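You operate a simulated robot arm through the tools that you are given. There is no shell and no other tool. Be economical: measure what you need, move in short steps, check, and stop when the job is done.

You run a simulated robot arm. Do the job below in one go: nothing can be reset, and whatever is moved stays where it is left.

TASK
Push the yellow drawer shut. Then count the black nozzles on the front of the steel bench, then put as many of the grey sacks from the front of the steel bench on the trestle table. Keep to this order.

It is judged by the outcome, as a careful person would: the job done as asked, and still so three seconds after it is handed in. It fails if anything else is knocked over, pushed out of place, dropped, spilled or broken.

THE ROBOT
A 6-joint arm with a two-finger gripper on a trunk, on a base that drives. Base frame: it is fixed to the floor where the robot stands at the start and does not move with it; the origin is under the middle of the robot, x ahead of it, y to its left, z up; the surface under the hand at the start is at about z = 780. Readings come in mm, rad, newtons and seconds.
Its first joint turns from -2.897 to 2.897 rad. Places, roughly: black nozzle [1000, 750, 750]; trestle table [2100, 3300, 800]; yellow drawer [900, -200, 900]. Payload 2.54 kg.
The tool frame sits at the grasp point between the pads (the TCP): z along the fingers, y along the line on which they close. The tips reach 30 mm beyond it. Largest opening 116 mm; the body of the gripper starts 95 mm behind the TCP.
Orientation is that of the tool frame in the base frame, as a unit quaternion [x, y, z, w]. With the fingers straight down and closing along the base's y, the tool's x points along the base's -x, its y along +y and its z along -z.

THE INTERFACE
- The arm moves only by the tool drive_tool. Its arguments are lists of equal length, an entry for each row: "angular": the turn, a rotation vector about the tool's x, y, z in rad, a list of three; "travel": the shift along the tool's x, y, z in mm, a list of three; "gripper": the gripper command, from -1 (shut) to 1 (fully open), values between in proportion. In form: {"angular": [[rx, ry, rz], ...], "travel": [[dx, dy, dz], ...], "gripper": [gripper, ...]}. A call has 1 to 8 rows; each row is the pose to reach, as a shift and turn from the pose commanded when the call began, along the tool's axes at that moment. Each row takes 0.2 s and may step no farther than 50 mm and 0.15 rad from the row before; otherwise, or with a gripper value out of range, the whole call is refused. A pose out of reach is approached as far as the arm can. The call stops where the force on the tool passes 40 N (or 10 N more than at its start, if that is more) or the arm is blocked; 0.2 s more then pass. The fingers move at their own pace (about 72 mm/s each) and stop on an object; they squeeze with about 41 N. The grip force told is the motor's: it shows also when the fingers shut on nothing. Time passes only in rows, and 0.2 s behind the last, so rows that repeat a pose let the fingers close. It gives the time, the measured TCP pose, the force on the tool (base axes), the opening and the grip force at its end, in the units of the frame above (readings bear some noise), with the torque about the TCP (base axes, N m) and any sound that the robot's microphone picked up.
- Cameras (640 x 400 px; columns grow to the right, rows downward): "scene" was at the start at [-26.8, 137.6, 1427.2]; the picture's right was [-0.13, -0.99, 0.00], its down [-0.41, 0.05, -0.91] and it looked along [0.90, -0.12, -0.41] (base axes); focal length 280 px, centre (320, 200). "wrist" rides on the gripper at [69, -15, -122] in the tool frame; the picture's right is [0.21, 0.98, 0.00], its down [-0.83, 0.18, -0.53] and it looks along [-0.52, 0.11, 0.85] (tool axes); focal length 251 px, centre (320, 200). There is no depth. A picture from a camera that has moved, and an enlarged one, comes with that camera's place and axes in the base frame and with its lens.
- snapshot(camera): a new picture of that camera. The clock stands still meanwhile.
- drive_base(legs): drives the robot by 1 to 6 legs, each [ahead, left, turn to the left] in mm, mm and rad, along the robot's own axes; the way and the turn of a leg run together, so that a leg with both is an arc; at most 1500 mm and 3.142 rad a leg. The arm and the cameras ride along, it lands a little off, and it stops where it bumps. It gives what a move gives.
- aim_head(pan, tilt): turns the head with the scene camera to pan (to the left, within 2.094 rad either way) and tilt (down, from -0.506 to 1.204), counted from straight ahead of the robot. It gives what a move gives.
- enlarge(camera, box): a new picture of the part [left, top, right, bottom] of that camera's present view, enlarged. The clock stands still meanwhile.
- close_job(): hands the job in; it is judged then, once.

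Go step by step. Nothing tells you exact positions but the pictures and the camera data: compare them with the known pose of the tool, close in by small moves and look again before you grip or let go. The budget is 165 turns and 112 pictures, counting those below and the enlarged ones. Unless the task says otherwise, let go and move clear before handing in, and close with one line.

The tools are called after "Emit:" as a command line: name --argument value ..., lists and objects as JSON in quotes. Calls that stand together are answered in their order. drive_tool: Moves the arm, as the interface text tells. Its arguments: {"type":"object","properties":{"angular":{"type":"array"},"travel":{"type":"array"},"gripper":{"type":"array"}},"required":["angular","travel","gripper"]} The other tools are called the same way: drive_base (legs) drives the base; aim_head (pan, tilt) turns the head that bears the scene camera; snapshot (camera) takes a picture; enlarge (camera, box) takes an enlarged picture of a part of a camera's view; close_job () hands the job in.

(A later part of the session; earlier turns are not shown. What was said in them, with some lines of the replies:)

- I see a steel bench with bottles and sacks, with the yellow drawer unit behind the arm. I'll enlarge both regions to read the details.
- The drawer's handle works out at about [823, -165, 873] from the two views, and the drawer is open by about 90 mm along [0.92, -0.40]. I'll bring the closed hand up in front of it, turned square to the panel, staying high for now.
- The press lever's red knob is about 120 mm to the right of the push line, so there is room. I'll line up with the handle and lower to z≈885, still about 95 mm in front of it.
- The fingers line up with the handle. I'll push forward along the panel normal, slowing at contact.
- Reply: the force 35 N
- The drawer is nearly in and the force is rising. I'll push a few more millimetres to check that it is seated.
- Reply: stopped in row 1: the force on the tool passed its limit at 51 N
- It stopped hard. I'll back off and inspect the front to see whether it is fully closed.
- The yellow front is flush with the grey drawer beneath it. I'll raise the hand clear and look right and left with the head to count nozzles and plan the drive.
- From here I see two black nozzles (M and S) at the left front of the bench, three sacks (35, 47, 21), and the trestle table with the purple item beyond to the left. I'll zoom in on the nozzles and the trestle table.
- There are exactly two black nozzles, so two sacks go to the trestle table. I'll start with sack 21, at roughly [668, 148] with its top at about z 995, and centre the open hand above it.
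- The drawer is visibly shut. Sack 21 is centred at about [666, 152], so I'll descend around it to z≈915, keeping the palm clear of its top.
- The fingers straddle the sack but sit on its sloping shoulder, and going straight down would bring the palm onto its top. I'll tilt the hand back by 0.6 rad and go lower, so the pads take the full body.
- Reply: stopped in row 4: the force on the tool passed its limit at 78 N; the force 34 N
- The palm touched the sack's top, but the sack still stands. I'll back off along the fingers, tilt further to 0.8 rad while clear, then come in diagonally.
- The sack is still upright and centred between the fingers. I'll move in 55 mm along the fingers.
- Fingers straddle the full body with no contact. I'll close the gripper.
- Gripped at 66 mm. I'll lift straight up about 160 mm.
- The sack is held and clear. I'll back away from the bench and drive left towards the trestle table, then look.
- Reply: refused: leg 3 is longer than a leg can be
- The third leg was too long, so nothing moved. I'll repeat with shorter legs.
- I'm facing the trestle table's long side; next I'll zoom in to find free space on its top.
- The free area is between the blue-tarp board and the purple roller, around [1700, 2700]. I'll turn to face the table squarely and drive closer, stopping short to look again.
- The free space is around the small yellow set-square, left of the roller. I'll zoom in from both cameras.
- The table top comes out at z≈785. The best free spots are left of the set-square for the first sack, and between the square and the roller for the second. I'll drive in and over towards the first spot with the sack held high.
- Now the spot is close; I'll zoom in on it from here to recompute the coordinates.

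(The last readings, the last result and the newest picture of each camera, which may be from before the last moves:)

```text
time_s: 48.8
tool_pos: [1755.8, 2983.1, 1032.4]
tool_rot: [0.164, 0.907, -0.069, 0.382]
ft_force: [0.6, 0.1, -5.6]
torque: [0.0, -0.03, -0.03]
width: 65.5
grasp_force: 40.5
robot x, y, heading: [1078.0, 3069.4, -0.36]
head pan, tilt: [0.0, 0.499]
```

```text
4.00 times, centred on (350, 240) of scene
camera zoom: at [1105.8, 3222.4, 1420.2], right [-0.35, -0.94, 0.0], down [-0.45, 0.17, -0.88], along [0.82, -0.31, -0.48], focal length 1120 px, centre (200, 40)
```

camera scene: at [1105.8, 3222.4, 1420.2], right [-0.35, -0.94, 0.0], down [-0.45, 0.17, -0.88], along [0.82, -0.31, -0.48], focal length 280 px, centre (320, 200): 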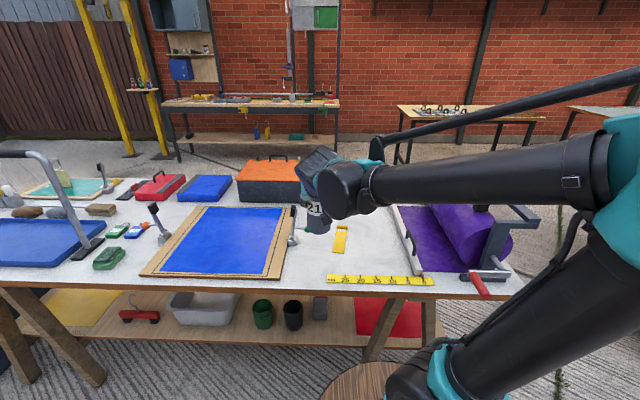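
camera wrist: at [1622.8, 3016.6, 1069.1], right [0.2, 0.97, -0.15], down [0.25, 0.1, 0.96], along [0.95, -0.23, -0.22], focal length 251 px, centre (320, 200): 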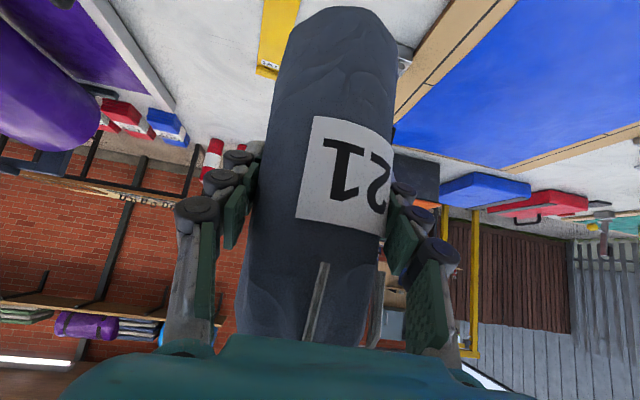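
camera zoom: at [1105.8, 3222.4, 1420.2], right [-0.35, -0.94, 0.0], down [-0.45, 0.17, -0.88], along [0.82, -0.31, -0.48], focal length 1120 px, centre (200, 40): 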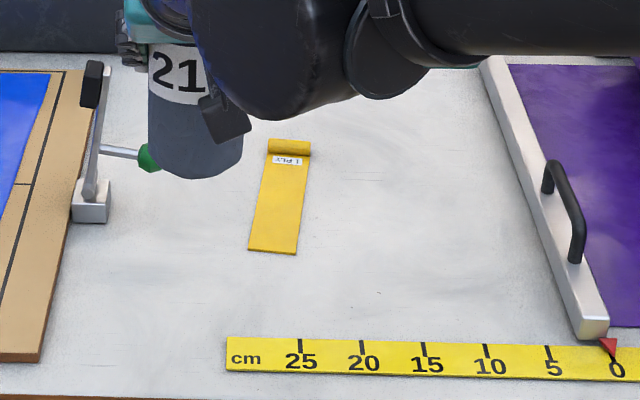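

Spot A (between the board's clamp and the set-square) is clear. I'll move 37 mm forward and 15 mm left, then lower to about 15 mm above the table.

Emit:
drive_tool --angular '[[0, 0, 0], [0, 0, 0], [0, 0, 0], [0, 0, 0], [0, 0, 0]]' --travel '[[-26, 15, 26.5], [-0.9, 15, 51], [24.2, 15, 75.4], [49.2, 15, 99.9], [74.2, 15, 124.4]]' --gripper '[-1, -1, -1, -1, -1]'

Emit:
enlarge --camera "scene" --box '[270, 190, 430, 290]'

Emit:
snapshot --camera "wrist"

```text
time_s: 50.0
tool_pos: [1794.9, 2984.4, 895.4]
tool_rot: [0.164, 0.907, -0.068, 0.382]
ft_force: [0.2, 0.0, -5.9]
torque: [0.01, -0.02, 0.03]
width: 65.8
grasp_force: 40.6
robot x, y, heading: [1078.4, 3068.5, -0.355]
head pan, tilt: [0.0, 0.499]
```

```text
4.00 times, centred on (350, 240) of scene
camera zoom: at [1105.6, 3222.4, 1420.2], right [-0.35, -0.94, 0.0], down [-0.45, 0.17, -0.88], along [0.82, -0.31, -0.48], focal length 1120 px, centre (200, 40)
```

zoom: 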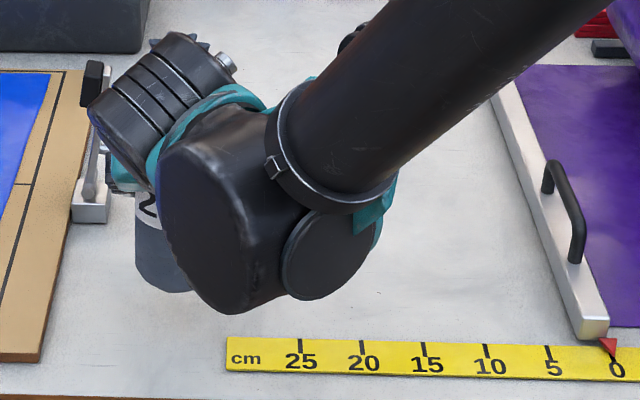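

```text
69 pictures are left
camera wrist: at [1662.1, 3018.2, 930.9], right [0.2, 0.97, -0.15], down [0.25, 0.1, 0.96], along [0.95, -0.23, -0.22], focal length 251 px, centre (320, 200)
```

wrist: 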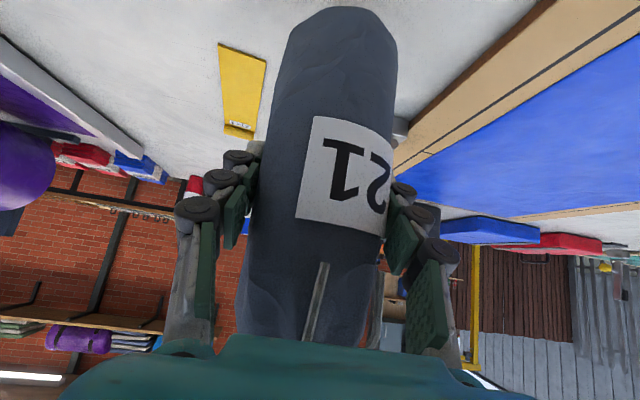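

The sack hovers over a clear patch. I'll lower it in small steps until it touches down.

Emit:
drive_tool --angular '[[0, 0, 0], [0, 0, 0], [0, 0, 0], [0, 0, 0]]' --travel '[[4.3, 0, 4.2], [8.6, 0, 8.4], [10.7, 0, 10.5], [12.2, 0, 11.9]]' --gripper '[-1, -1, -1, -1]'

```text
time_s: 51.0
tool_pos: [1795.3, 2983.6, 876.0]
tool_rot: [0.165, 0.907, -0.069, 0.381]
ft_force: [-0.5, 0.4, -5.7]
torque: [0.02, -0.03, 0.01]
width: 65.5
grasp_force: 41.3
robot x, y, heading: [1079.1, 3075.2, -0.36]
head pan, tilt: [0.0, 0.499]
```

Emit:
drive_tool --angular '[[0, 0, 0], [0, 0, 0], [0, 0, 0], [0, 0, 0]]' --travel '[[1.4, 0, 1.4], [2.9, 0, 2.8], [4.3, 0, 4.2], [5.7, 0, 5.6]]' --gripper '[-1, -1, -1, -1]'

Emit:
snapshot --camera "wrist"

```text
time_s: 52.0
tool_pos: [1794.0, 2983.1, 867.7]
tool_rot: [0.165, 0.907, -0.069, 0.381]
ft_force: [0.3, 0.6, -5.5]
torque: [-0.03, 0.01, -0.03]
width: 65.9
grasp_force: 40.6
robot x, y, heading: [1079.6, 3068.2, -0.361]
head pan, tilt: [0.0, 0.499]
```

```text
68 pictures are left
camera wrist: at [1662.0, 3017.2, 904.2], right [0.2, 0.97, -0.15], down [0.25, 0.1, 0.96], along [0.95, -0.23, -0.22], focal length 251 px, centre (320, 200)
```

wrist: 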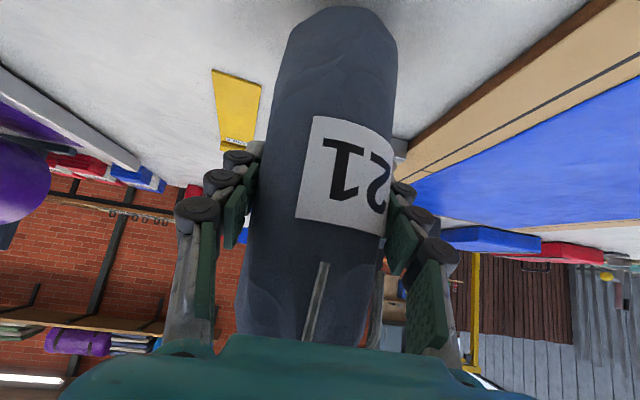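

No contact yet, so I'll keep lowering in small steps.

Emit:
drive_tool --angular '[[0, 0, 0], [0, 0, 0], [0, 0, 0], [0, 0, 0]]' --travel '[[1.1, 0, 1.1], [2.2, 0, 2.1], [3.2, 0, 3.2], [4.3, 0, 4.2]]' --gripper '[-1, -1, -1, -1]'

```text
time_s: 53.0
tool_pos: [1795.9, 2983.6, 862.9]
tool_rot: [0.164, 0.907, -0.068, 0.381]
ft_force: [0.1, -0.4, -6.2]
torque: [-0.03, 0.01, -0.01]
width: 65.6
grasp_force: 40.9
robot x, y, heading: [1076.7, 3072.3, -0.36]
head pan, tilt: [0.0, 0.499]
```

Emit:
drive_tool --angular '[[0, 0, 0], [0, 0, 0], [0, 0, 0], [0, 0, 0]]' --travel '[[1.1, 0, 1.1], [2.2, 0, 2.1], [3.2, 0, 3.2], [4.3, 0, 4.2]]' --gripper '[-1, -1, -1, -1]'

Emit:
snapshot --camera "wrist"

```text
time_s: 54.0
tool_pos: [1794.9, 2985.0, 856.3]
tool_rot: [0.165, 0.907, -0.069, 0.381]
ft_force: [-0.3, 0.6, -5.3]
torque: [0.03, -0.02, -0.05]
width: 65.2
grasp_force: 40.6
robot x, y, heading: [1080.1, 3072.1, -0.357]
head pan, tilt: [0.0, 0.499]
```

```text
67 pictures are left
camera wrist: at [1662.7, 3017.8, 891.4], right [0.2, 0.97, -0.15], down [0.25, 0.1, 0.96], along [0.95, -0.23, -0.22], focal length 251 px, centre (320, 200)
```

wrist: 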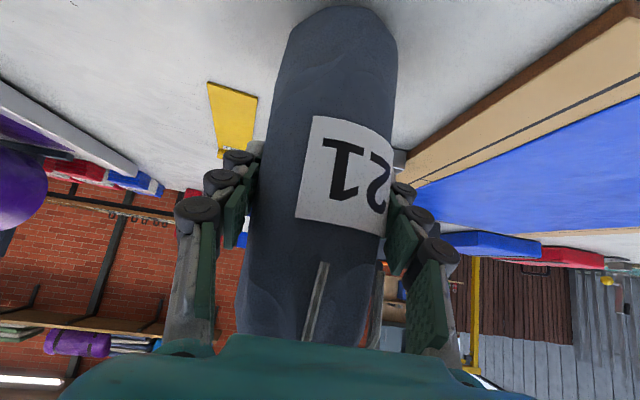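

Triangulating again puts the table top nearer z 760–770, so contact is close. I'll continue.

Emit:
drive_tool --angular '[[0, 0, 0], [0, 0, 0], [0, 0, 0], [0, 0, 0]]' --travel '[[1.1, 0, 1.1], [2.2, 0, 2.1], [3.2, 0, 3.2], [4.3, 0, 4.2]]' --gripper '[-1, -1, -1, -1]'

```text
time_s: 55.0
tool_pos: [1795.3, 2984.9, 850.3]
tool_rot: [0.164, 0.907, -0.068, 0.383]
ft_force: [4.3, 5.6, 35.6]
torque: [-0.01, -0.15, -0.21]
width: 66.0
grasp_force: 41.3
robot x, y, heading: [1079.4, 3072.8, -0.35]
head pan, tilt: [0.0, 0.499]
```

Touchdown. I'll relieve the pressure by about 2 mm, then open.

Emit:
drive_tool --angular '[[0, 0, 0], [0, 0, 0]]' --travel '[[-0.7, 0, -0.7], [-1.2, 0, -1.2]]' --gripper '[-1, -1]'

```text
time_s: 55.6
tool_pos: [1793.9, 2984.0, 851.7]
tool_rot: [0.164, 0.908, -0.068, 0.38]
ft_force: [-0.6, -0.2, -6.0]
torque: [0.03, -0.02, 0.01]
width: 65.4
grasp_force: 41.4
robot x, y, heading: [1075.4, 3074.2, -0.358]
head pan, tilt: [0.0, 0.499]
```

Emit:
drive_tool --angular '[[0, 0, 0], [0, 0, 0], [0, 0, 0], [0, 0, 0], [0, 0, 0]]' --travel '[[0.5, 0, 0.5], [0.5, 0, 0.5], [0.5, 0, 0.5], [0.5, 0, 0.5], [0.5, 0, 0.5]]' --gripper '[-1, -0.1, 0.2, 0.6, 1]'

Emit:
snapshot --camera "wrist"

```text
time_s: 56.8
tool_pos: [1794.5, 2984.7, 851.2]
tool_rot: [0.164, 0.907, -0.068, 0.381]
ft_force: [0.1, 0.1, 0.4]
torque: [-0.01, 0.02, 0.04]
width: 115.9
grasp_force: 0.1
robot x, y, heading: [1079.6, 3072.2, -0.358]
head pan, tilt: [0.0, 0.499]
```

```text
66 pictures are left
camera wrist: at [1662.4, 3017.8, 887.0], right [0.2, 0.97, -0.15], down [0.25, 0.1, 0.96], along [0.95, -0.23, -0.22], focal length 251 px, centre (320, 200)
```

wrist: 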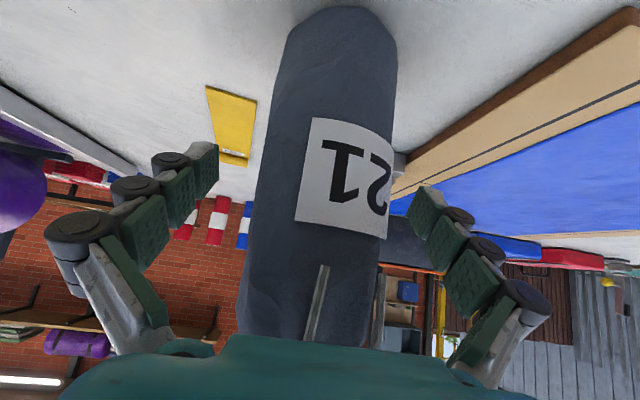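

Released and standing. I'll back out along the fingers.

Emit:
drive_tool --angular '[[0, 0, 0], [0, 0, 0], [0, 0, 0], [0, 0, 0], [0, 0, 0], [0, 0, 0]]' --travel '[[0, 0, -20], [0, 0, -50], [0, 0, -90], [0, 0, -135], [0, 0, -180], [-20, 0, -200]]' --gripper '[1, 1, 1, 1, 1, 1]'

Emit:
snapshot --camera "scene"

Emit:
snapshot --camera "wrist"

```text
time_s: 58.2
tool_pos: [1675.8, 3031.5, 1007.3]
tool_rot: [0.165, 0.907, -0.069, 0.381]
ft_force: [0.4, 1.0, -0.2]
torque: [-0.01, 0.04, -0.01]
width: 116.2
grasp_force: 0.0
robot x, y, heading: [1079.7, 3072.0, -0.357]
head pan, tilt: [0.0, 0.499]
```

```text
65 pictures are left
camera scene: at [1105.6, 3222.5, 1420.2], right [-0.35, -0.94, 0.0], down [-0.45, 0.17, -0.88], along [0.82, -0.31, -0.48], focal length 280 px, centre (320, 200)
```

scene: 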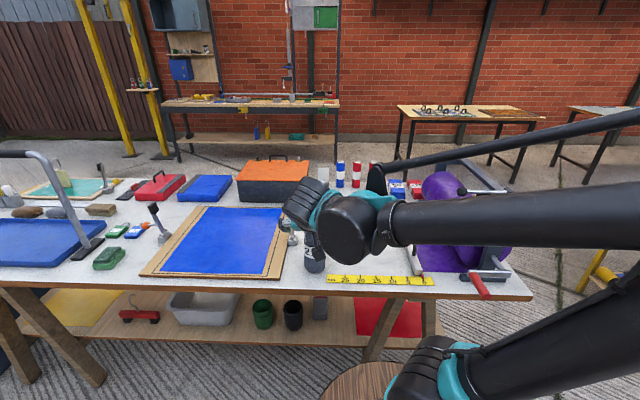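

```text
64 pictures are left
camera wrist: at [1542.8, 3064.3, 1042.6], right [0.2, 0.97, -0.15], down [0.25, 0.1, 0.96], along [0.95, -0.23, -0.22], focal length 251 px, centre (320, 200)
```

wrist: 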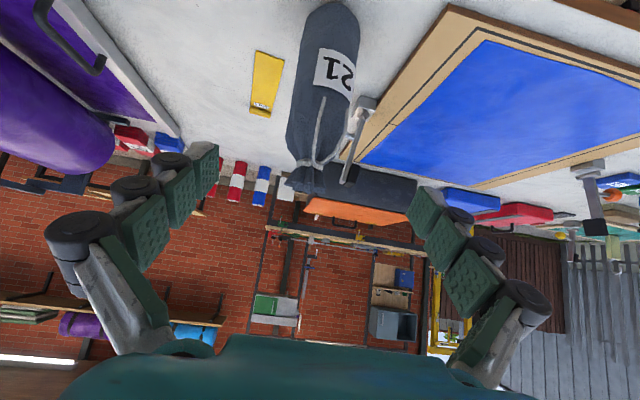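

Sack 21 is standing on the trestle table. I'll reverse out and return to the bench in front of sack 47, stopping short.

Emit:
drive_base --legs '[[-700, 0, 0], [0, 0, 0.357], [-600, -1370, 0], [-100, -1400, 0], [0, -350, 0]]'

Emit:
aim_head --pan 0.1 --tilt 0.45

Emit:
snapshot --camera "scene"

```text
time_s: 78.5
tool_pos: [369.7, 359.5, 1006.6]
tool_rot: [-0.004, 0.922, 0.002, 0.388]
ft_force: [-0.6, -0.4, 0.4]
torque: [0.02, 0.02, -0.01]
width: 115.8
grasp_force: 0.1
robot x, y, heading: [-198.4, 182.7, 0.017]
head pan, tilt: [0.0, 0.499]
```

```text
time_s: 79.1
tool_pos: [370.9, 359.3, 1006.0]
tool_rot: [-0.004, 0.922, 0.003, 0.387]
ft_force: [-0.3, -0.1, -0.3]
torque: [0.02, -0.03, 0.0]
width: 115.8
grasp_force: 0.0
robot x, y, heading: [-197.3, 182.1, 0.018]
head pan, tilt: [0.099, 0.45]
```

```text
63 pictures are left
camera scene: at [-228.5, 339.8, 1424.6], right [0.11, -0.99, 0.0], down [-0.43, -0.05, -0.9], along [0.89, 0.1, -0.44], focal length 280 px, centre (320, 200)
```

scene: 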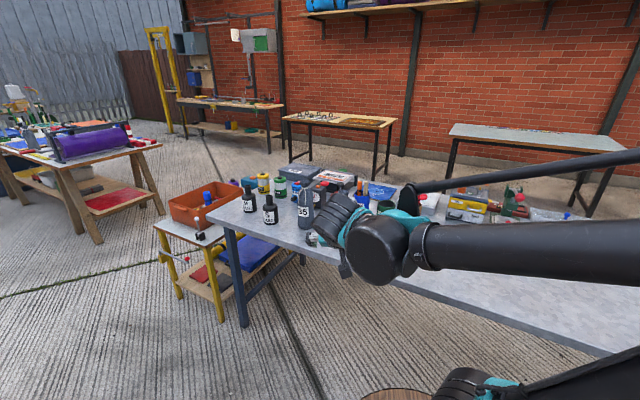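

The arm hides sack 47 here; the wrist camera should see it.

Emit:
snapshot --camera "wrist"

```text
62 pictures are left
camera wrist: at [236.2, 342.1, 1042.1], right [-0.16, 0.97, -0.15], down [0.19, 0.18, 0.96], along [0.97, 0.13, -0.22], focal length 251 px, centre (320, 200)
```

wrist: 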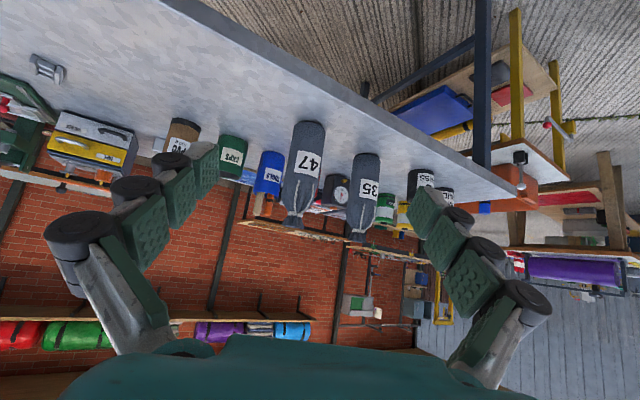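

Sack 47 is at about [741, 366], straight ahead of the hand. I'll drive ahead 240 mm and look again.

Emit:
drive_base --legs '[[240, 0, 0]]'

Emit:
snapshot --camera "wrist"

Emit:
snapshot --camera "scene"

```text
time_s: 80.9
tool_pos: [605.6, 367.4, 1007.0]
tool_rot: [-0.009, 0.922, 0.004, 0.387]
ft_force: [-0.3, 0.1, 0.7]
torque: [-0.05, -0.01, 0.03]
width: 116.0
grasp_force: 0.1
robot x, y, heading: [40.0, 187.1, 0.022]
head pan, tilt: [0.099, 0.45]
```

```text
61 pictures are left
camera wrist: at [470.6, 350.0, 1042.1], right [-0.17, 0.97, -0.15], down [0.19, 0.18, 0.96], along [0.97, 0.14, -0.22], focal length 251 px, centre (320, 200)
```

wrist: 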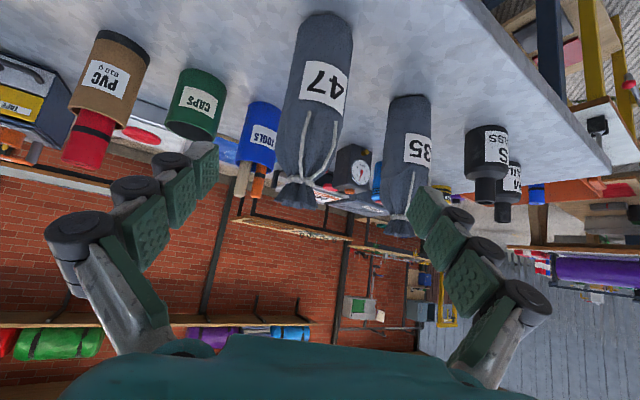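

```text
60 pictures are left
camera scene: at [5.9, 343.9, 1424.6], right [0.12, -0.99, 0.0], down [-0.43, -0.05, -0.9], along [0.89, 0.11, -0.44], focal length 280 px, centre (320, 200)
```

scene: 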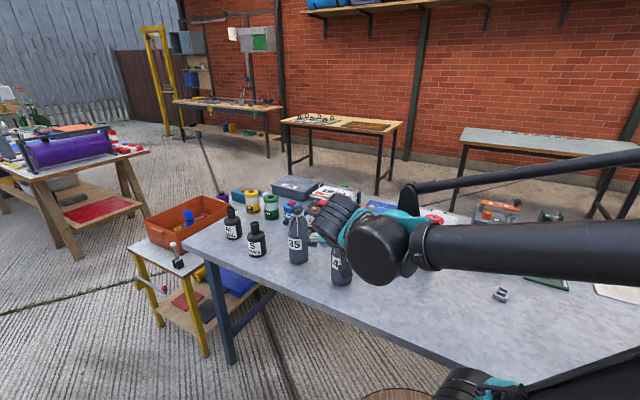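

Sack 47 is centred at about [736, 364], and the approach is almost exactly along the fingers. I'll go to the pre-grasp pose 55 mm short of it.

Emit:
drive_tool --angular '[[0, 0, 0], [0, 0, 0], [0, 0, 0], [0, 0, 0]]' --travel '[[2, -3, 40], [4, -5, 80], [5, -5, 110], [5, -5, 131]]' --gripper '[1, 1, 1, 1]'

Emit:
snapshot --camera "wrist"

```text
time_s: 81.9
tool_pos: [695.3, 366.1, 910.3]
tool_rot: [-0.009, 0.922, 0.006, 0.387]
ft_force: [0.5, -0.4, -0.8]
torque: [0.0, -0.02, 0.02]
width: 115.8
grasp_force: 0.1
robot x, y, heading: [36.5, 186.6, 0.023]
head pan, tilt: [0.099, 0.45]
```

```text
59 pictures are left
camera wrist: at [559.4, 348.2, 945.7], right [-0.17, 0.97, -0.15], down [0.19, 0.18, 0.96], along [0.97, 0.14, -0.22], focal length 251 px, centre (320, 200)
```

wrist: 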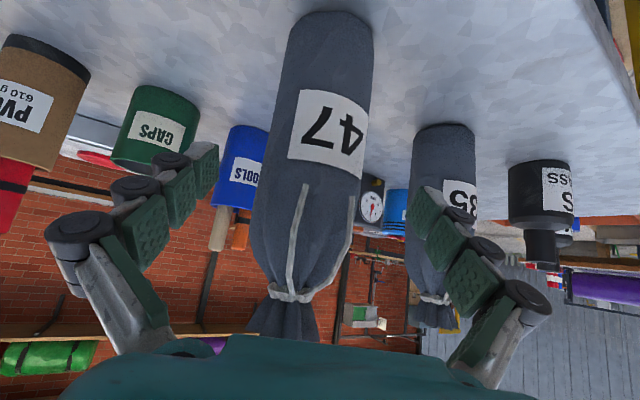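

Nearly identical framing to the first grasp. I'll advance 55 mm with a 4 mm shift to the right.

Emit:
drive_tool --angular '[[0, 0, 0], [0, 0, 0], [0, 0, 0]]' --travel '[[0, -4, 20], [0, -4, 40], [1, -4, 55]]' --gripper '[1, 1, 1]'

Emit:
snapshot --camera "wrist"

```text
time_s: 82.7
tool_pos: [735.3, 362.3, 871.7]
tool_rot: [-0.009, 0.922, 0.004, 0.388]
ft_force: [0.4, 0.9, 0.3]
torque: [-0.02, 0.02, 0.0]
width: 115.9
grasp_force: 0.1
robot x, y, heading: [34.8, 183.4, 0.018]
head pan, tilt: [0.099, 0.45]
```

```text
58 pictures are left
camera wrist: at [599.8, 343.7, 908.0], right [-0.17, 0.97, -0.15], down [0.19, 0.18, 0.96], along [0.97, 0.14, -0.22], focal length 251 px, centre (320, 200)
```

wrist: 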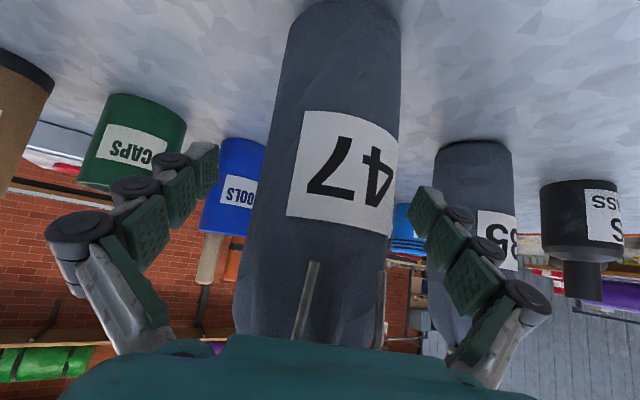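

Straddled cleanly. I'll close, then lift.

Emit:
drive_tool --angular '[[0, 0, 0], [0, 0, 0], [0, 0, 0], [0, 0, 0], [0, 0, 0]]' --travel '[[0, 0, 0], [0, 0, 0], [0, 0, 0], [0, 0, 0], [0, 0, 0]]' --gripper '[0.5, 0, -0.5, -1, -1]'

Emit:
drive_tool --angular '[[0, 0, 0], [0, 0, 0], [0, 0, 0], [0, 0, 0], [0, 0, 0], [0, 0, 0]]' --travel '[[-7, 0, -7], [-21, 0, -21], [-43, 0, -42], [-65, 0, -63], [-90, 0, -87], [-115, 0, -112]]' --gripper '[-1, -1, -1, -1, -1, -1]'

Emit:
snapshot --camera "wrist"

```text
time_s: 83.9
tool_pos: [735.4, 361.9, 872.2]
tool_rot: [-0.009, 0.922, 0.005, 0.387]
ft_force: [0.3, 1.9, 5.3]
torque: [0.1, -0.04, -0.01]
width: 64.0
grasp_force: 41.3
robot x, y, heading: [37.5, 185.4, 0.021]
head pan, tilt: [0.099, 0.45]
```

```text
time_s: 85.3
tool_pos: [733.5, 363.8, 1034.7]
tool_rot: [-0.01, 0.922, 0.005, 0.387]
ft_force: [0.2, 0.3, -5.3]
torque: [-0.02, -0.04, -0.04]
width: 64.0
grasp_force: 40.8
robot x, y, heading: [37.9, 185.3, 0.023]
head pan, tilt: [0.099, 0.45]
```

```text
57 pictures are left
camera wrist: at [598.3, 345.8, 1069.8], right [-0.17, 0.97, -0.15], down [0.19, 0.18, 0.96], along [0.97, 0.14, -0.22], focal length 251 px, centre (320, 200)
```

wrist: 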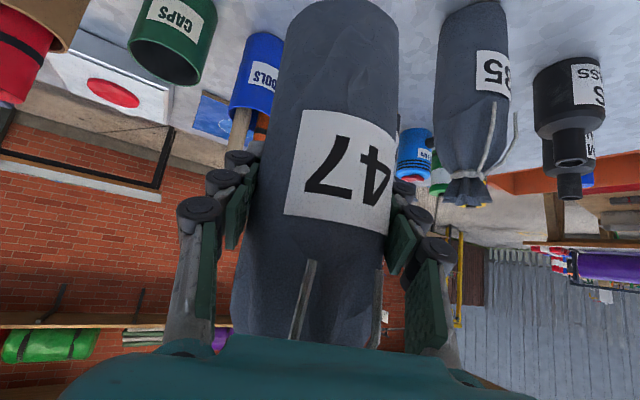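

Sack 47 is held. I'll drive back to the trestle table, stopping short of the second spot.

Emit:
drive_base --legs '[[-350, 0, 0], [0, 1500, 0], [300, 1300, 0], [0, 0, -0.38], [720, 274, 0]]'

Emit:
aim_head --pan 0.0 --tilt 0.5

Emit:
snapshot --camera "scene"

```text
time_s: 94.2
tool_pos: [334.6, 1830.5, 1034.1]
tool_rot: [-0.012, 0.922, 0.006, 0.388]
ft_force: [0.0, 0.4, -5.6]
torque: [0.01, -0.03, -0.01]
width: 64.0
grasp_force: 41.0
robot x, y, heading: [-358.5, 1646.7, 0.028]
head pan, tilt: [0.099, 0.45]
stopped in leg 2: the robot was blocked; the commanded pose is now the measured one
```

```text
time_s: 94.8
tool_pos: [335.3, 1829.4, 1033.4]
tool_rot: [-0.011, 0.922, 0.005, 0.387]
ft_force: [-0.2, 0.6, -6.0]
torque: [0.0, -0.02, -0.02]
width: 64.3
grasp_force: 41.3
robot x, y, heading: [-359.3, 1649.1, 0.028]
head pan, tilt: [0.0, 0.499]
```

```text
56 pictures are left
camera scene: at [-391.4, 1800.0, 1420.2], right [0.03, -1.0, 0.0], down [-0.48, -0.01, -0.88], along [0.88, 0.02, -0.48], focal length 280 px, centre (320, 200)
```

scene: 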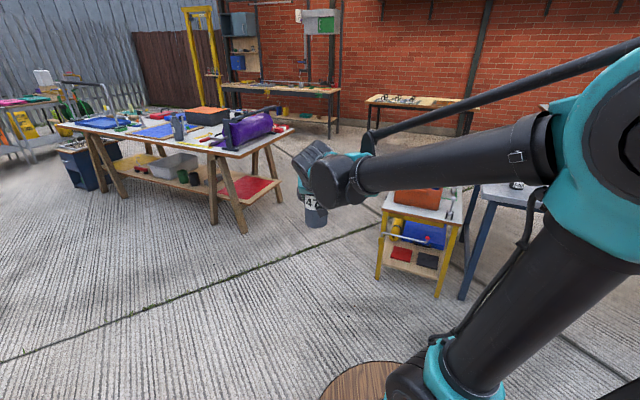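

Something on the left blocked the base. I'll look left and down to see what it is.

Emit:
aim_head --pan 1.6 --tilt 0.7

Emit:
snapshot --camera "scene"

```text
time_s: 96.5
tool_pos: [336.2, 1830.2, 1033.3]
tool_rot: [-0.011, 0.922, 0.005, 0.387]
ft_force: [0.4, 0.9, -5.9]
torque: [0.0, -0.04, -0.01]
width: 64.3
grasp_force: 41.4
robot x, y, heading: [-361.2, 1651.2, 0.021]
head pan, tilt: [1.6, 0.7]
```

```text
55 pictures are left
camera scene: at [-486.9, 1882.5, 1402.5], right [1.0, 0.05, 0.0], down [0.03, -0.64, -0.77], along [-0.04, 0.76, -0.64], focal length 280 px, centre (320, 200)
```

scene: 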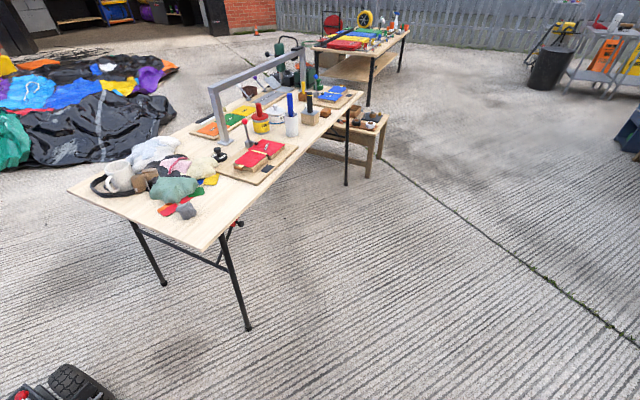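

Emit:
aim_head --pan 1.9 --tilt 1.15

Emit:
snapshot --camera "scene"

```text
time_s: 97.4
tool_pos: [335.5, 1829.9, 1033.9]
tool_rot: [-0.01, 0.922, 0.005, 0.387]
ft_force: [0.2, -0.8, -5.6]
torque: [-0.04, -0.03, 0.01]
width: 64.3
grasp_force: 41.2
robot x, y, heading: [-357.5, 1648.4, 0.026]
head pan, tilt: [1.901, 1.15]
```

```text
54 pictures are left
camera scene: at [-503.0, 1853.6, 1369.4], right [0.94, 0.35, 0.0], down [0.32, -0.86, -0.41], along [-0.14, 0.38, -0.91], focal length 280 px, centre (320, 200)
```

scene: 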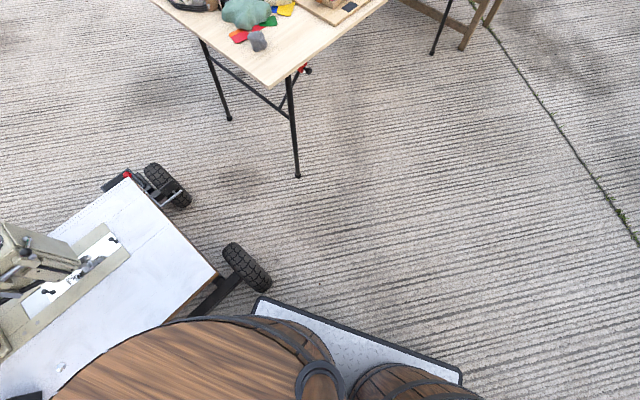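

The base's rear-left corner met a wheeled cart (I stopped against it, and it looks undisturbed). I'll move ahead away from it first, then continue left and to the table.

Emit:
drive_base --legs '[[380, -20, 0], [0, 1300, 0], [0, 0, -0.382]]'

Emit:
aim_head --pan 1.9 --tilt 0.4

Emit:
snapshot --camera "scene"

```text
time_s: 107.1
tool_pos: [713.4, 2809.2, 1035.0]
tool_rot: [0.181, 0.904, -0.075, 0.38]
ft_force: [-0.4, -0.2, -5.9]
torque: [-0.03, -0.01, -0.01]
width: 64.2
grasp_force: 41.0
robot x, y, heading: [4.8, 2928.4, -0.388]
head pan, tilt: [1.901, 1.15]
```

```text
time_s: 108.2
tool_pos: [713.9, 2809.9, 1032.7]
tool_rot: [0.181, 0.904, -0.075, 0.38]
ft_force: [-0.1, 0.4, -5.5]
torque: [-0.01, -0.01, -0.05]
width: 64.4
grasp_force: 40.7
robot x, y, heading: [10.9, 2929.2, -0.392]
head pan, tilt: [1.901, 0.4]
```

```text
53 pictures are left
camera scene: at [-41.5, 3205.5, 1429.3], right [1.0, -0.06, 0.0], down [-0.02, -0.39, -0.92], along [0.06, 0.92, -0.39], focal length 280 px, centre (320, 200)
```

scene: 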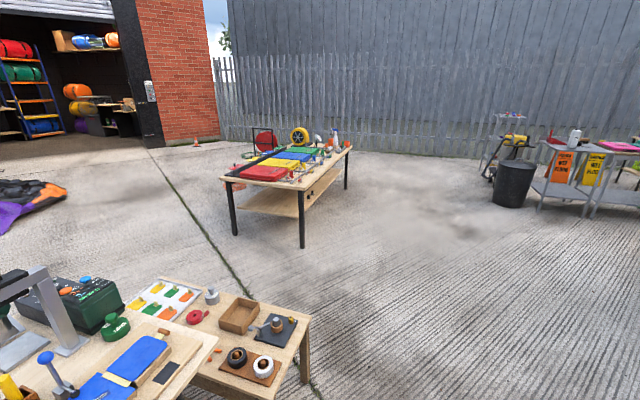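

Clear here. I'll square up and drive towards the second spot, stopping short.

Emit:
drive_base --legs '[[0, 0, 0.03], [673, 297, 0]]'

Emit:
aim_head --pan 0.0 --tilt 0.5

Emit:
snapshot --camera "scene"

```text
time_s: 112.6
tool_pos: [1467.6, 2889.8, 1034.0]
tool_rot: [0.157, 0.908, -0.065, 0.382]
ft_force: [0.3, 0.5, -5.1]
torque: [-0.02, 0.02, -0.01]
width: 64.1
grasp_force: 41.2
robot x, y, heading: [754.8, 2968.7, -0.336]
head pan, tilt: [1.901, 0.4]
```

```text
time_s: 114.5
tool_pos: [1468.0, 2888.7, 1033.8]
tool_rot: [0.157, 0.908, -0.065, 0.382]
ft_force: [0.4, 0.5, -4.4]
torque: [0.01, -0.03, 0.0]
width: 64.2
grasp_force: 40.9
robot x, y, heading: [754.9, 2967.8, -0.337]
head pan, tilt: [0.0, 0.499]
```

```text
52 pictures are left
camera scene: at [777.6, 3120.1, 1420.2], right [-0.33, -0.94, 0.0], down [-0.45, 0.16, -0.88], along [0.83, -0.29, -0.48], focal length 280 px, centre (320, 200)
```

scene: 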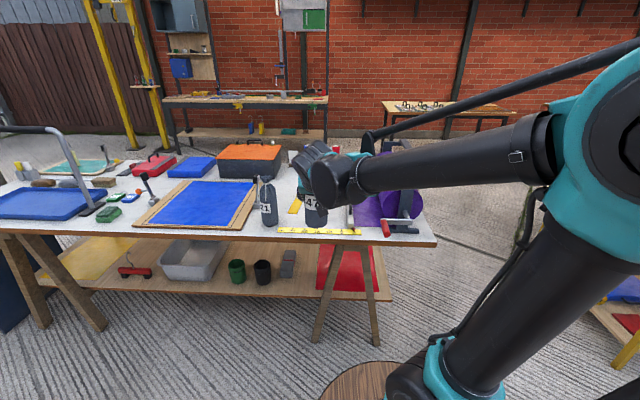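

Emit:
enlarge --camera "scene" --box '[230, 160, 430, 260]'

```text
3.20 times, centred on (330, 210) of scene
camera zoom: at [777.6, 3120.1, 1420.2], right [-0.33, -0.94, 0.0], down [-0.45, 0.16, -0.88], along [0.83, -0.29, -0.48], focal length 896 px, centre (288, 168)
```

zoom: 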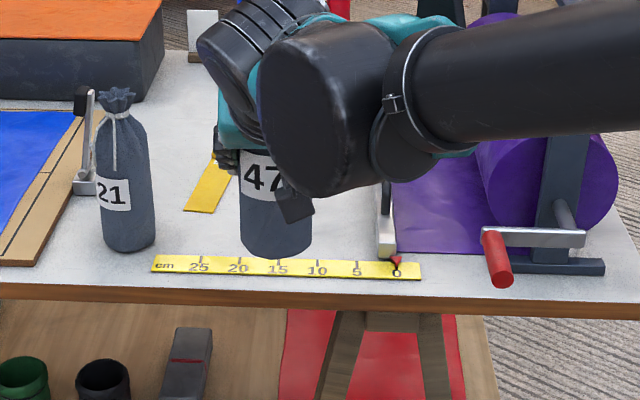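

The spot between the set-square and the rail is confirmed clear at about [1751, 2768]. I'll drive ahead to bring the sack nearly over it.

Emit:
drive_base --legs '[[260, -22, 0]]'

Emit:
enlarge --camera "scene" --box '[230, 160, 470, 300]'

```text
time_s: 116.3
tool_pos: [1700.4, 2779.9, 1034.2]
tool_rot: [0.159, 0.908, -0.066, 0.382]
ft_force: [1.1, 0.5, -5.3]
torque: [-0.02, -0.03, -0.01]
width: 64.3
grasp_force: 41.4
robot x, y, heading: [987.4, 2862.9, -0.341]
head pan, tilt: [0.0, 0.499]
```

```text
2.67 times, centred on (350, 230) of scene
camera zoom: at [1011.6, 3013.7, 1420.2], right [-0.34, -0.94, 0.0], down [-0.45, 0.16, -0.88], along [0.83, -0.3, -0.48], focal length 747 px, centre (240, 120)
```

zoom: 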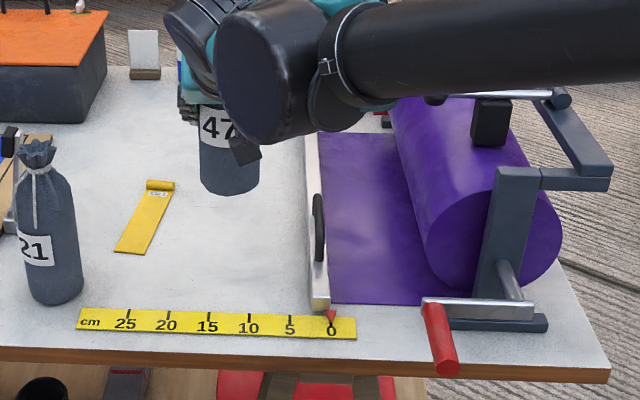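

Clear all around. I'll move 52 mm forward and lower to about 866 (first sack touched down at about 851).

Emit:
drive_tool --angular '[[0, 0, 0], [0, 0, 0], [0, 0, 0], [0, 0, 0], [0, 0, 0], [0, 0, 0], [0, 0, 0]]' --travel '[[-18, 3, 18.5], [-36, 5.6, 37], [-7.4, 5.6, 65], [21.2, 5.6, 93], [49.7, 5.6, 121], [71.2, 5.6, 142], [84, 5.6, 154.5]]' --gripper '[-1, -1, -1, -1, -1, -1, -1]'

Emit:
snapshot --camera "wrist"

Emit:
enlarge --camera "scene" --box '[230, 160, 470, 300]'

```text
time_s: 117.9
tool_pos: [1753.7, 2769.3, 863.4]
tool_rot: [0.159, 0.908, -0.066, 0.382]
ft_force: [-0.6, -1.0, -5.5]
torque: [0.0, -0.07, 0.01]
width: 64.3
grasp_force: 40.6
robot x, y, heading: [984.2, 2864.7, -0.341]
head pan, tilt: [0.0, 0.499]
```

```text
49 pictures are left
camera wrist: at [1620.6, 2800.9, 899.9], right [0.19, 0.97, -0.15], down [0.25, 0.1, 0.96], along [0.95, -0.22, -0.22], focal length 251 px, centre (320, 200)
```

wrist: 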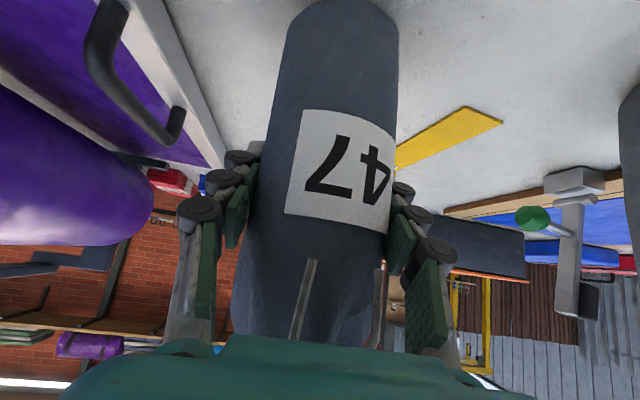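

```text
2.67 times, centred on (350, 230) of scene
camera zoom: at [1011.5, 3013.7, 1420.2], right [-0.34, -0.94, 0.0], down [-0.45, 0.16, -0.88], along [0.83, -0.3, -0.48], focal length 747 px, centre (240, 120)
```

zoom: 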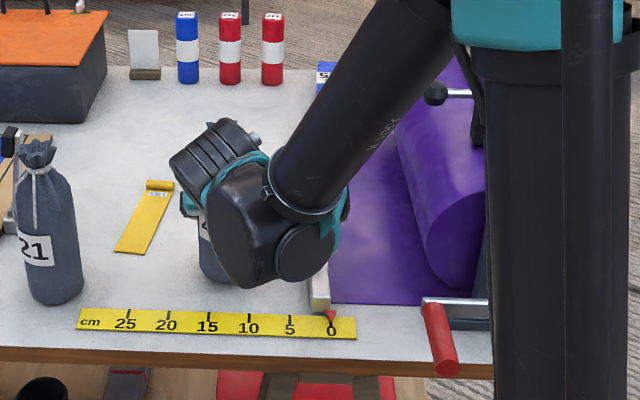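

Well placed. I'll lower slowly to contact.

Emit:
drive_tool --angular '[[0, 0, 0], [0, 0, 0], [0, 0, 0], [0, 0, 0]]' --travel '[[2.2, 0, 2.1], [4.3, 0, 4.2], [5.7, 0, 5.6], [6.8, 0, 6.6]]' --gripper '[-1, -1, -1, -1]'

```text
time_s: 118.9
tool_pos: [1752.6, 2768.6, 855.8]
tool_rot: [0.158, 0.908, -0.066, 0.381]
ft_force: [-0.3, -0.5, -4.9]
torque: [-0.01, -0.01, -0.02]
width: 64.2
grasp_force: 40.6
robot x, y, heading: [986.2, 2862.1, -0.345]
head pan, tilt: [0.0, 0.499]
```

Emit:
drive_tool --angular '[[0, 0, 0], [0, 0, 0], [0, 0, 0]]' --travel '[[0.7, 0, 0.7], [1.4, 0, 1.4], [2.1, 0, 2.1]]' --gripper '[-1, -1, -1]'

```text
time_s: 119.7
tool_pos: [1750.6, 2768.2, 853.2]
tool_rot: [0.157, 0.908, -0.065, 0.383]
ft_force: [-1.0, 1.1, 13.4]
torque: [0.04, 0.51, -0.06]
width: 64.4
grasp_force: 41.3
robot x, y, heading: [985.5, 2862.7, -0.345]
head pan, tilt: [0.0, 0.499]
```

Light contact (about 19 N above the hanging weight). I'll ease off slightly and open.

Emit:
drive_tool --angular '[[0, 0, 0], [0, 0, 0], [0, 0, 0], [0, 0, 0], [0, 0, 0]]' --travel '[[-0.2, 0, -0.2], [-0.2, 0, -0.2], [-0.2, 0, -0.2], [-0.2, 0, -0.2], [-0.2, 0, -0.2]]' --gripper '[-1, -0.1, 0.2, 0.6, 1]'

Emit:
snapshot --camera "wrist"

```text
time_s: 120.9
tool_pos: [1750.3, 2769.1, 853.0]
tool_rot: [0.158, 0.908, -0.066, 0.382]
ft_force: [0.1, -0.2, -0.4]
torque: [-0.02, 0.01, 0.02]
width: 116.1
grasp_force: 0.0
robot x, y, heading: [985.5, 2863.1, -0.34]
head pan, tilt: [0.0, 0.499]
```

```text
47 pictures are left
camera wrist: at [1618.0, 2800.1, 888.9], right [0.19, 0.97, -0.15], down [0.25, 0.1, 0.96], along [0.95, -0.22, -0.22], focal length 251 px, centre (320, 200)
```

wrist: 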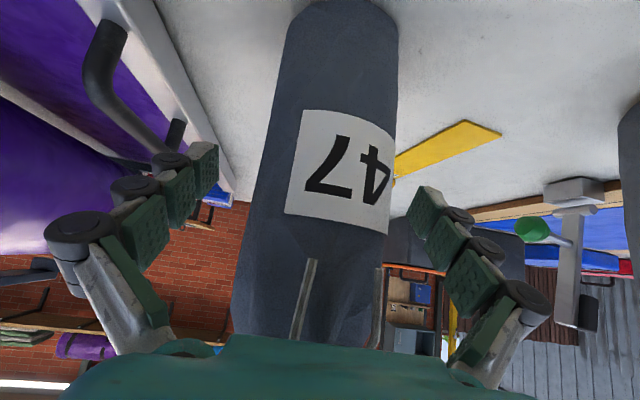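

Released and standing. I'll back out along the fingers and drive back a little.

Emit:
drive_tool --angular '[[0, 0, 0], [0, 0, 0], [0, 0, 0], [0, 0, 0], [0, 0, 0], [0, 0, 0]]' --travel '[[0, 0, -20], [0, 0, -50], [0, 0, -90], [0, 0, -135], [0, 0, -180], [-20, 0, -200]]' --gripper '[1, 1, 1, 1, 1, 1]'

Emit:
drive_base --legs '[[-400, 0, 0]]'

Emit:
snapshot --camera "scene"

Emit:
snapshot --camera "wrist"

```text
time_s: 122.3
tool_pos: [1631.5, 2809.9, 1006.4]
tool_rot: [0.158, 0.908, -0.066, 0.382]
ft_force: [1.2, 0.6, 0.8]
torque: [0.01, 0.01, 0.02]
width: 115.9
grasp_force: 0.0
robot x, y, heading: [985.5, 2864.7, -0.345]
head pan, tilt: [0.0, 0.499]
```

```text
time_s: 124.8
tool_pos: [1261.6, 2940.5, 1006.5]
tool_rot: [0.161, 0.908, -0.067, 0.382]
ft_force: [-0.4, 0.1, 1.0]
torque: [-0.01, -0.03, -0.01]
width: 116.1
grasp_force: 0.0
robot x, y, heading: [615.8, 2996.5, -0.348]
head pan, tilt: [0.0, 0.499]
```

```text
46 pictures are left
camera scene: at [642.4, 3147.3, 1420.2], right [-0.34, -0.94, 0.0], down [-0.45, 0.16, -0.88], along [0.82, -0.3, -0.48], focal length 280 px, centre (320, 200)
```

scene: 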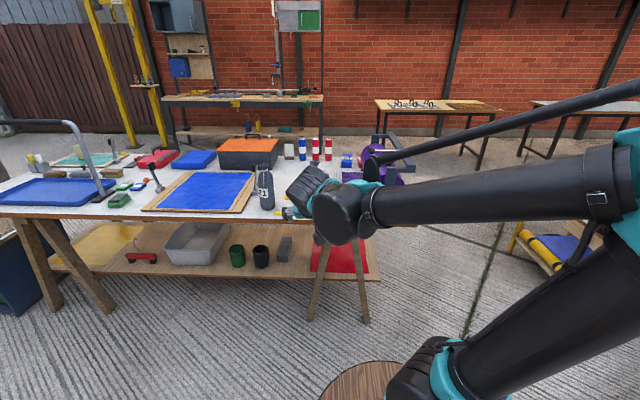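

```text
45 pictures are left
camera wrist: at [1128.9, 2972.4, 1042.4], right [0.19, 0.97, -0.15], down [0.25, 0.1, 0.96], along [0.95, -0.23, -0.22], focal length 251 px, centre (320, 200)
```

wrist: 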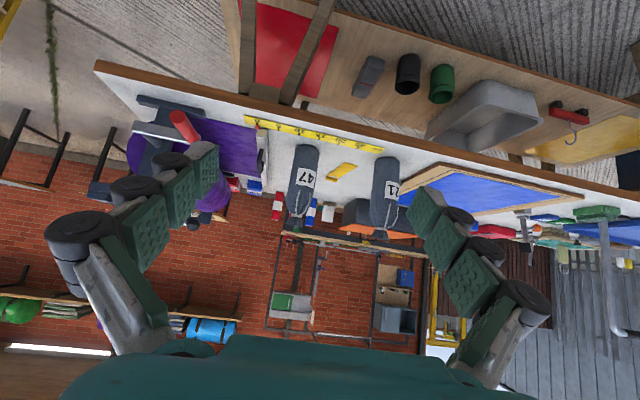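

Both sacks stand upright on the trestle table, the hand is clear, the drawer is shut and nothing else looks disturbed, so I'm handing in.

Emit:
close_job

```text
The job is handed in.
```

The job is done and handed in: I pushed the yellow drawer shut, counted two black nozzles on the bench front, and put two grey sacks (21 and 47) upright on the trestle table. While driving back with sack 47, the base bumped a wheeled cart and stopped. The cart looked undisturbed, but I have no earlier close view to compare it with.
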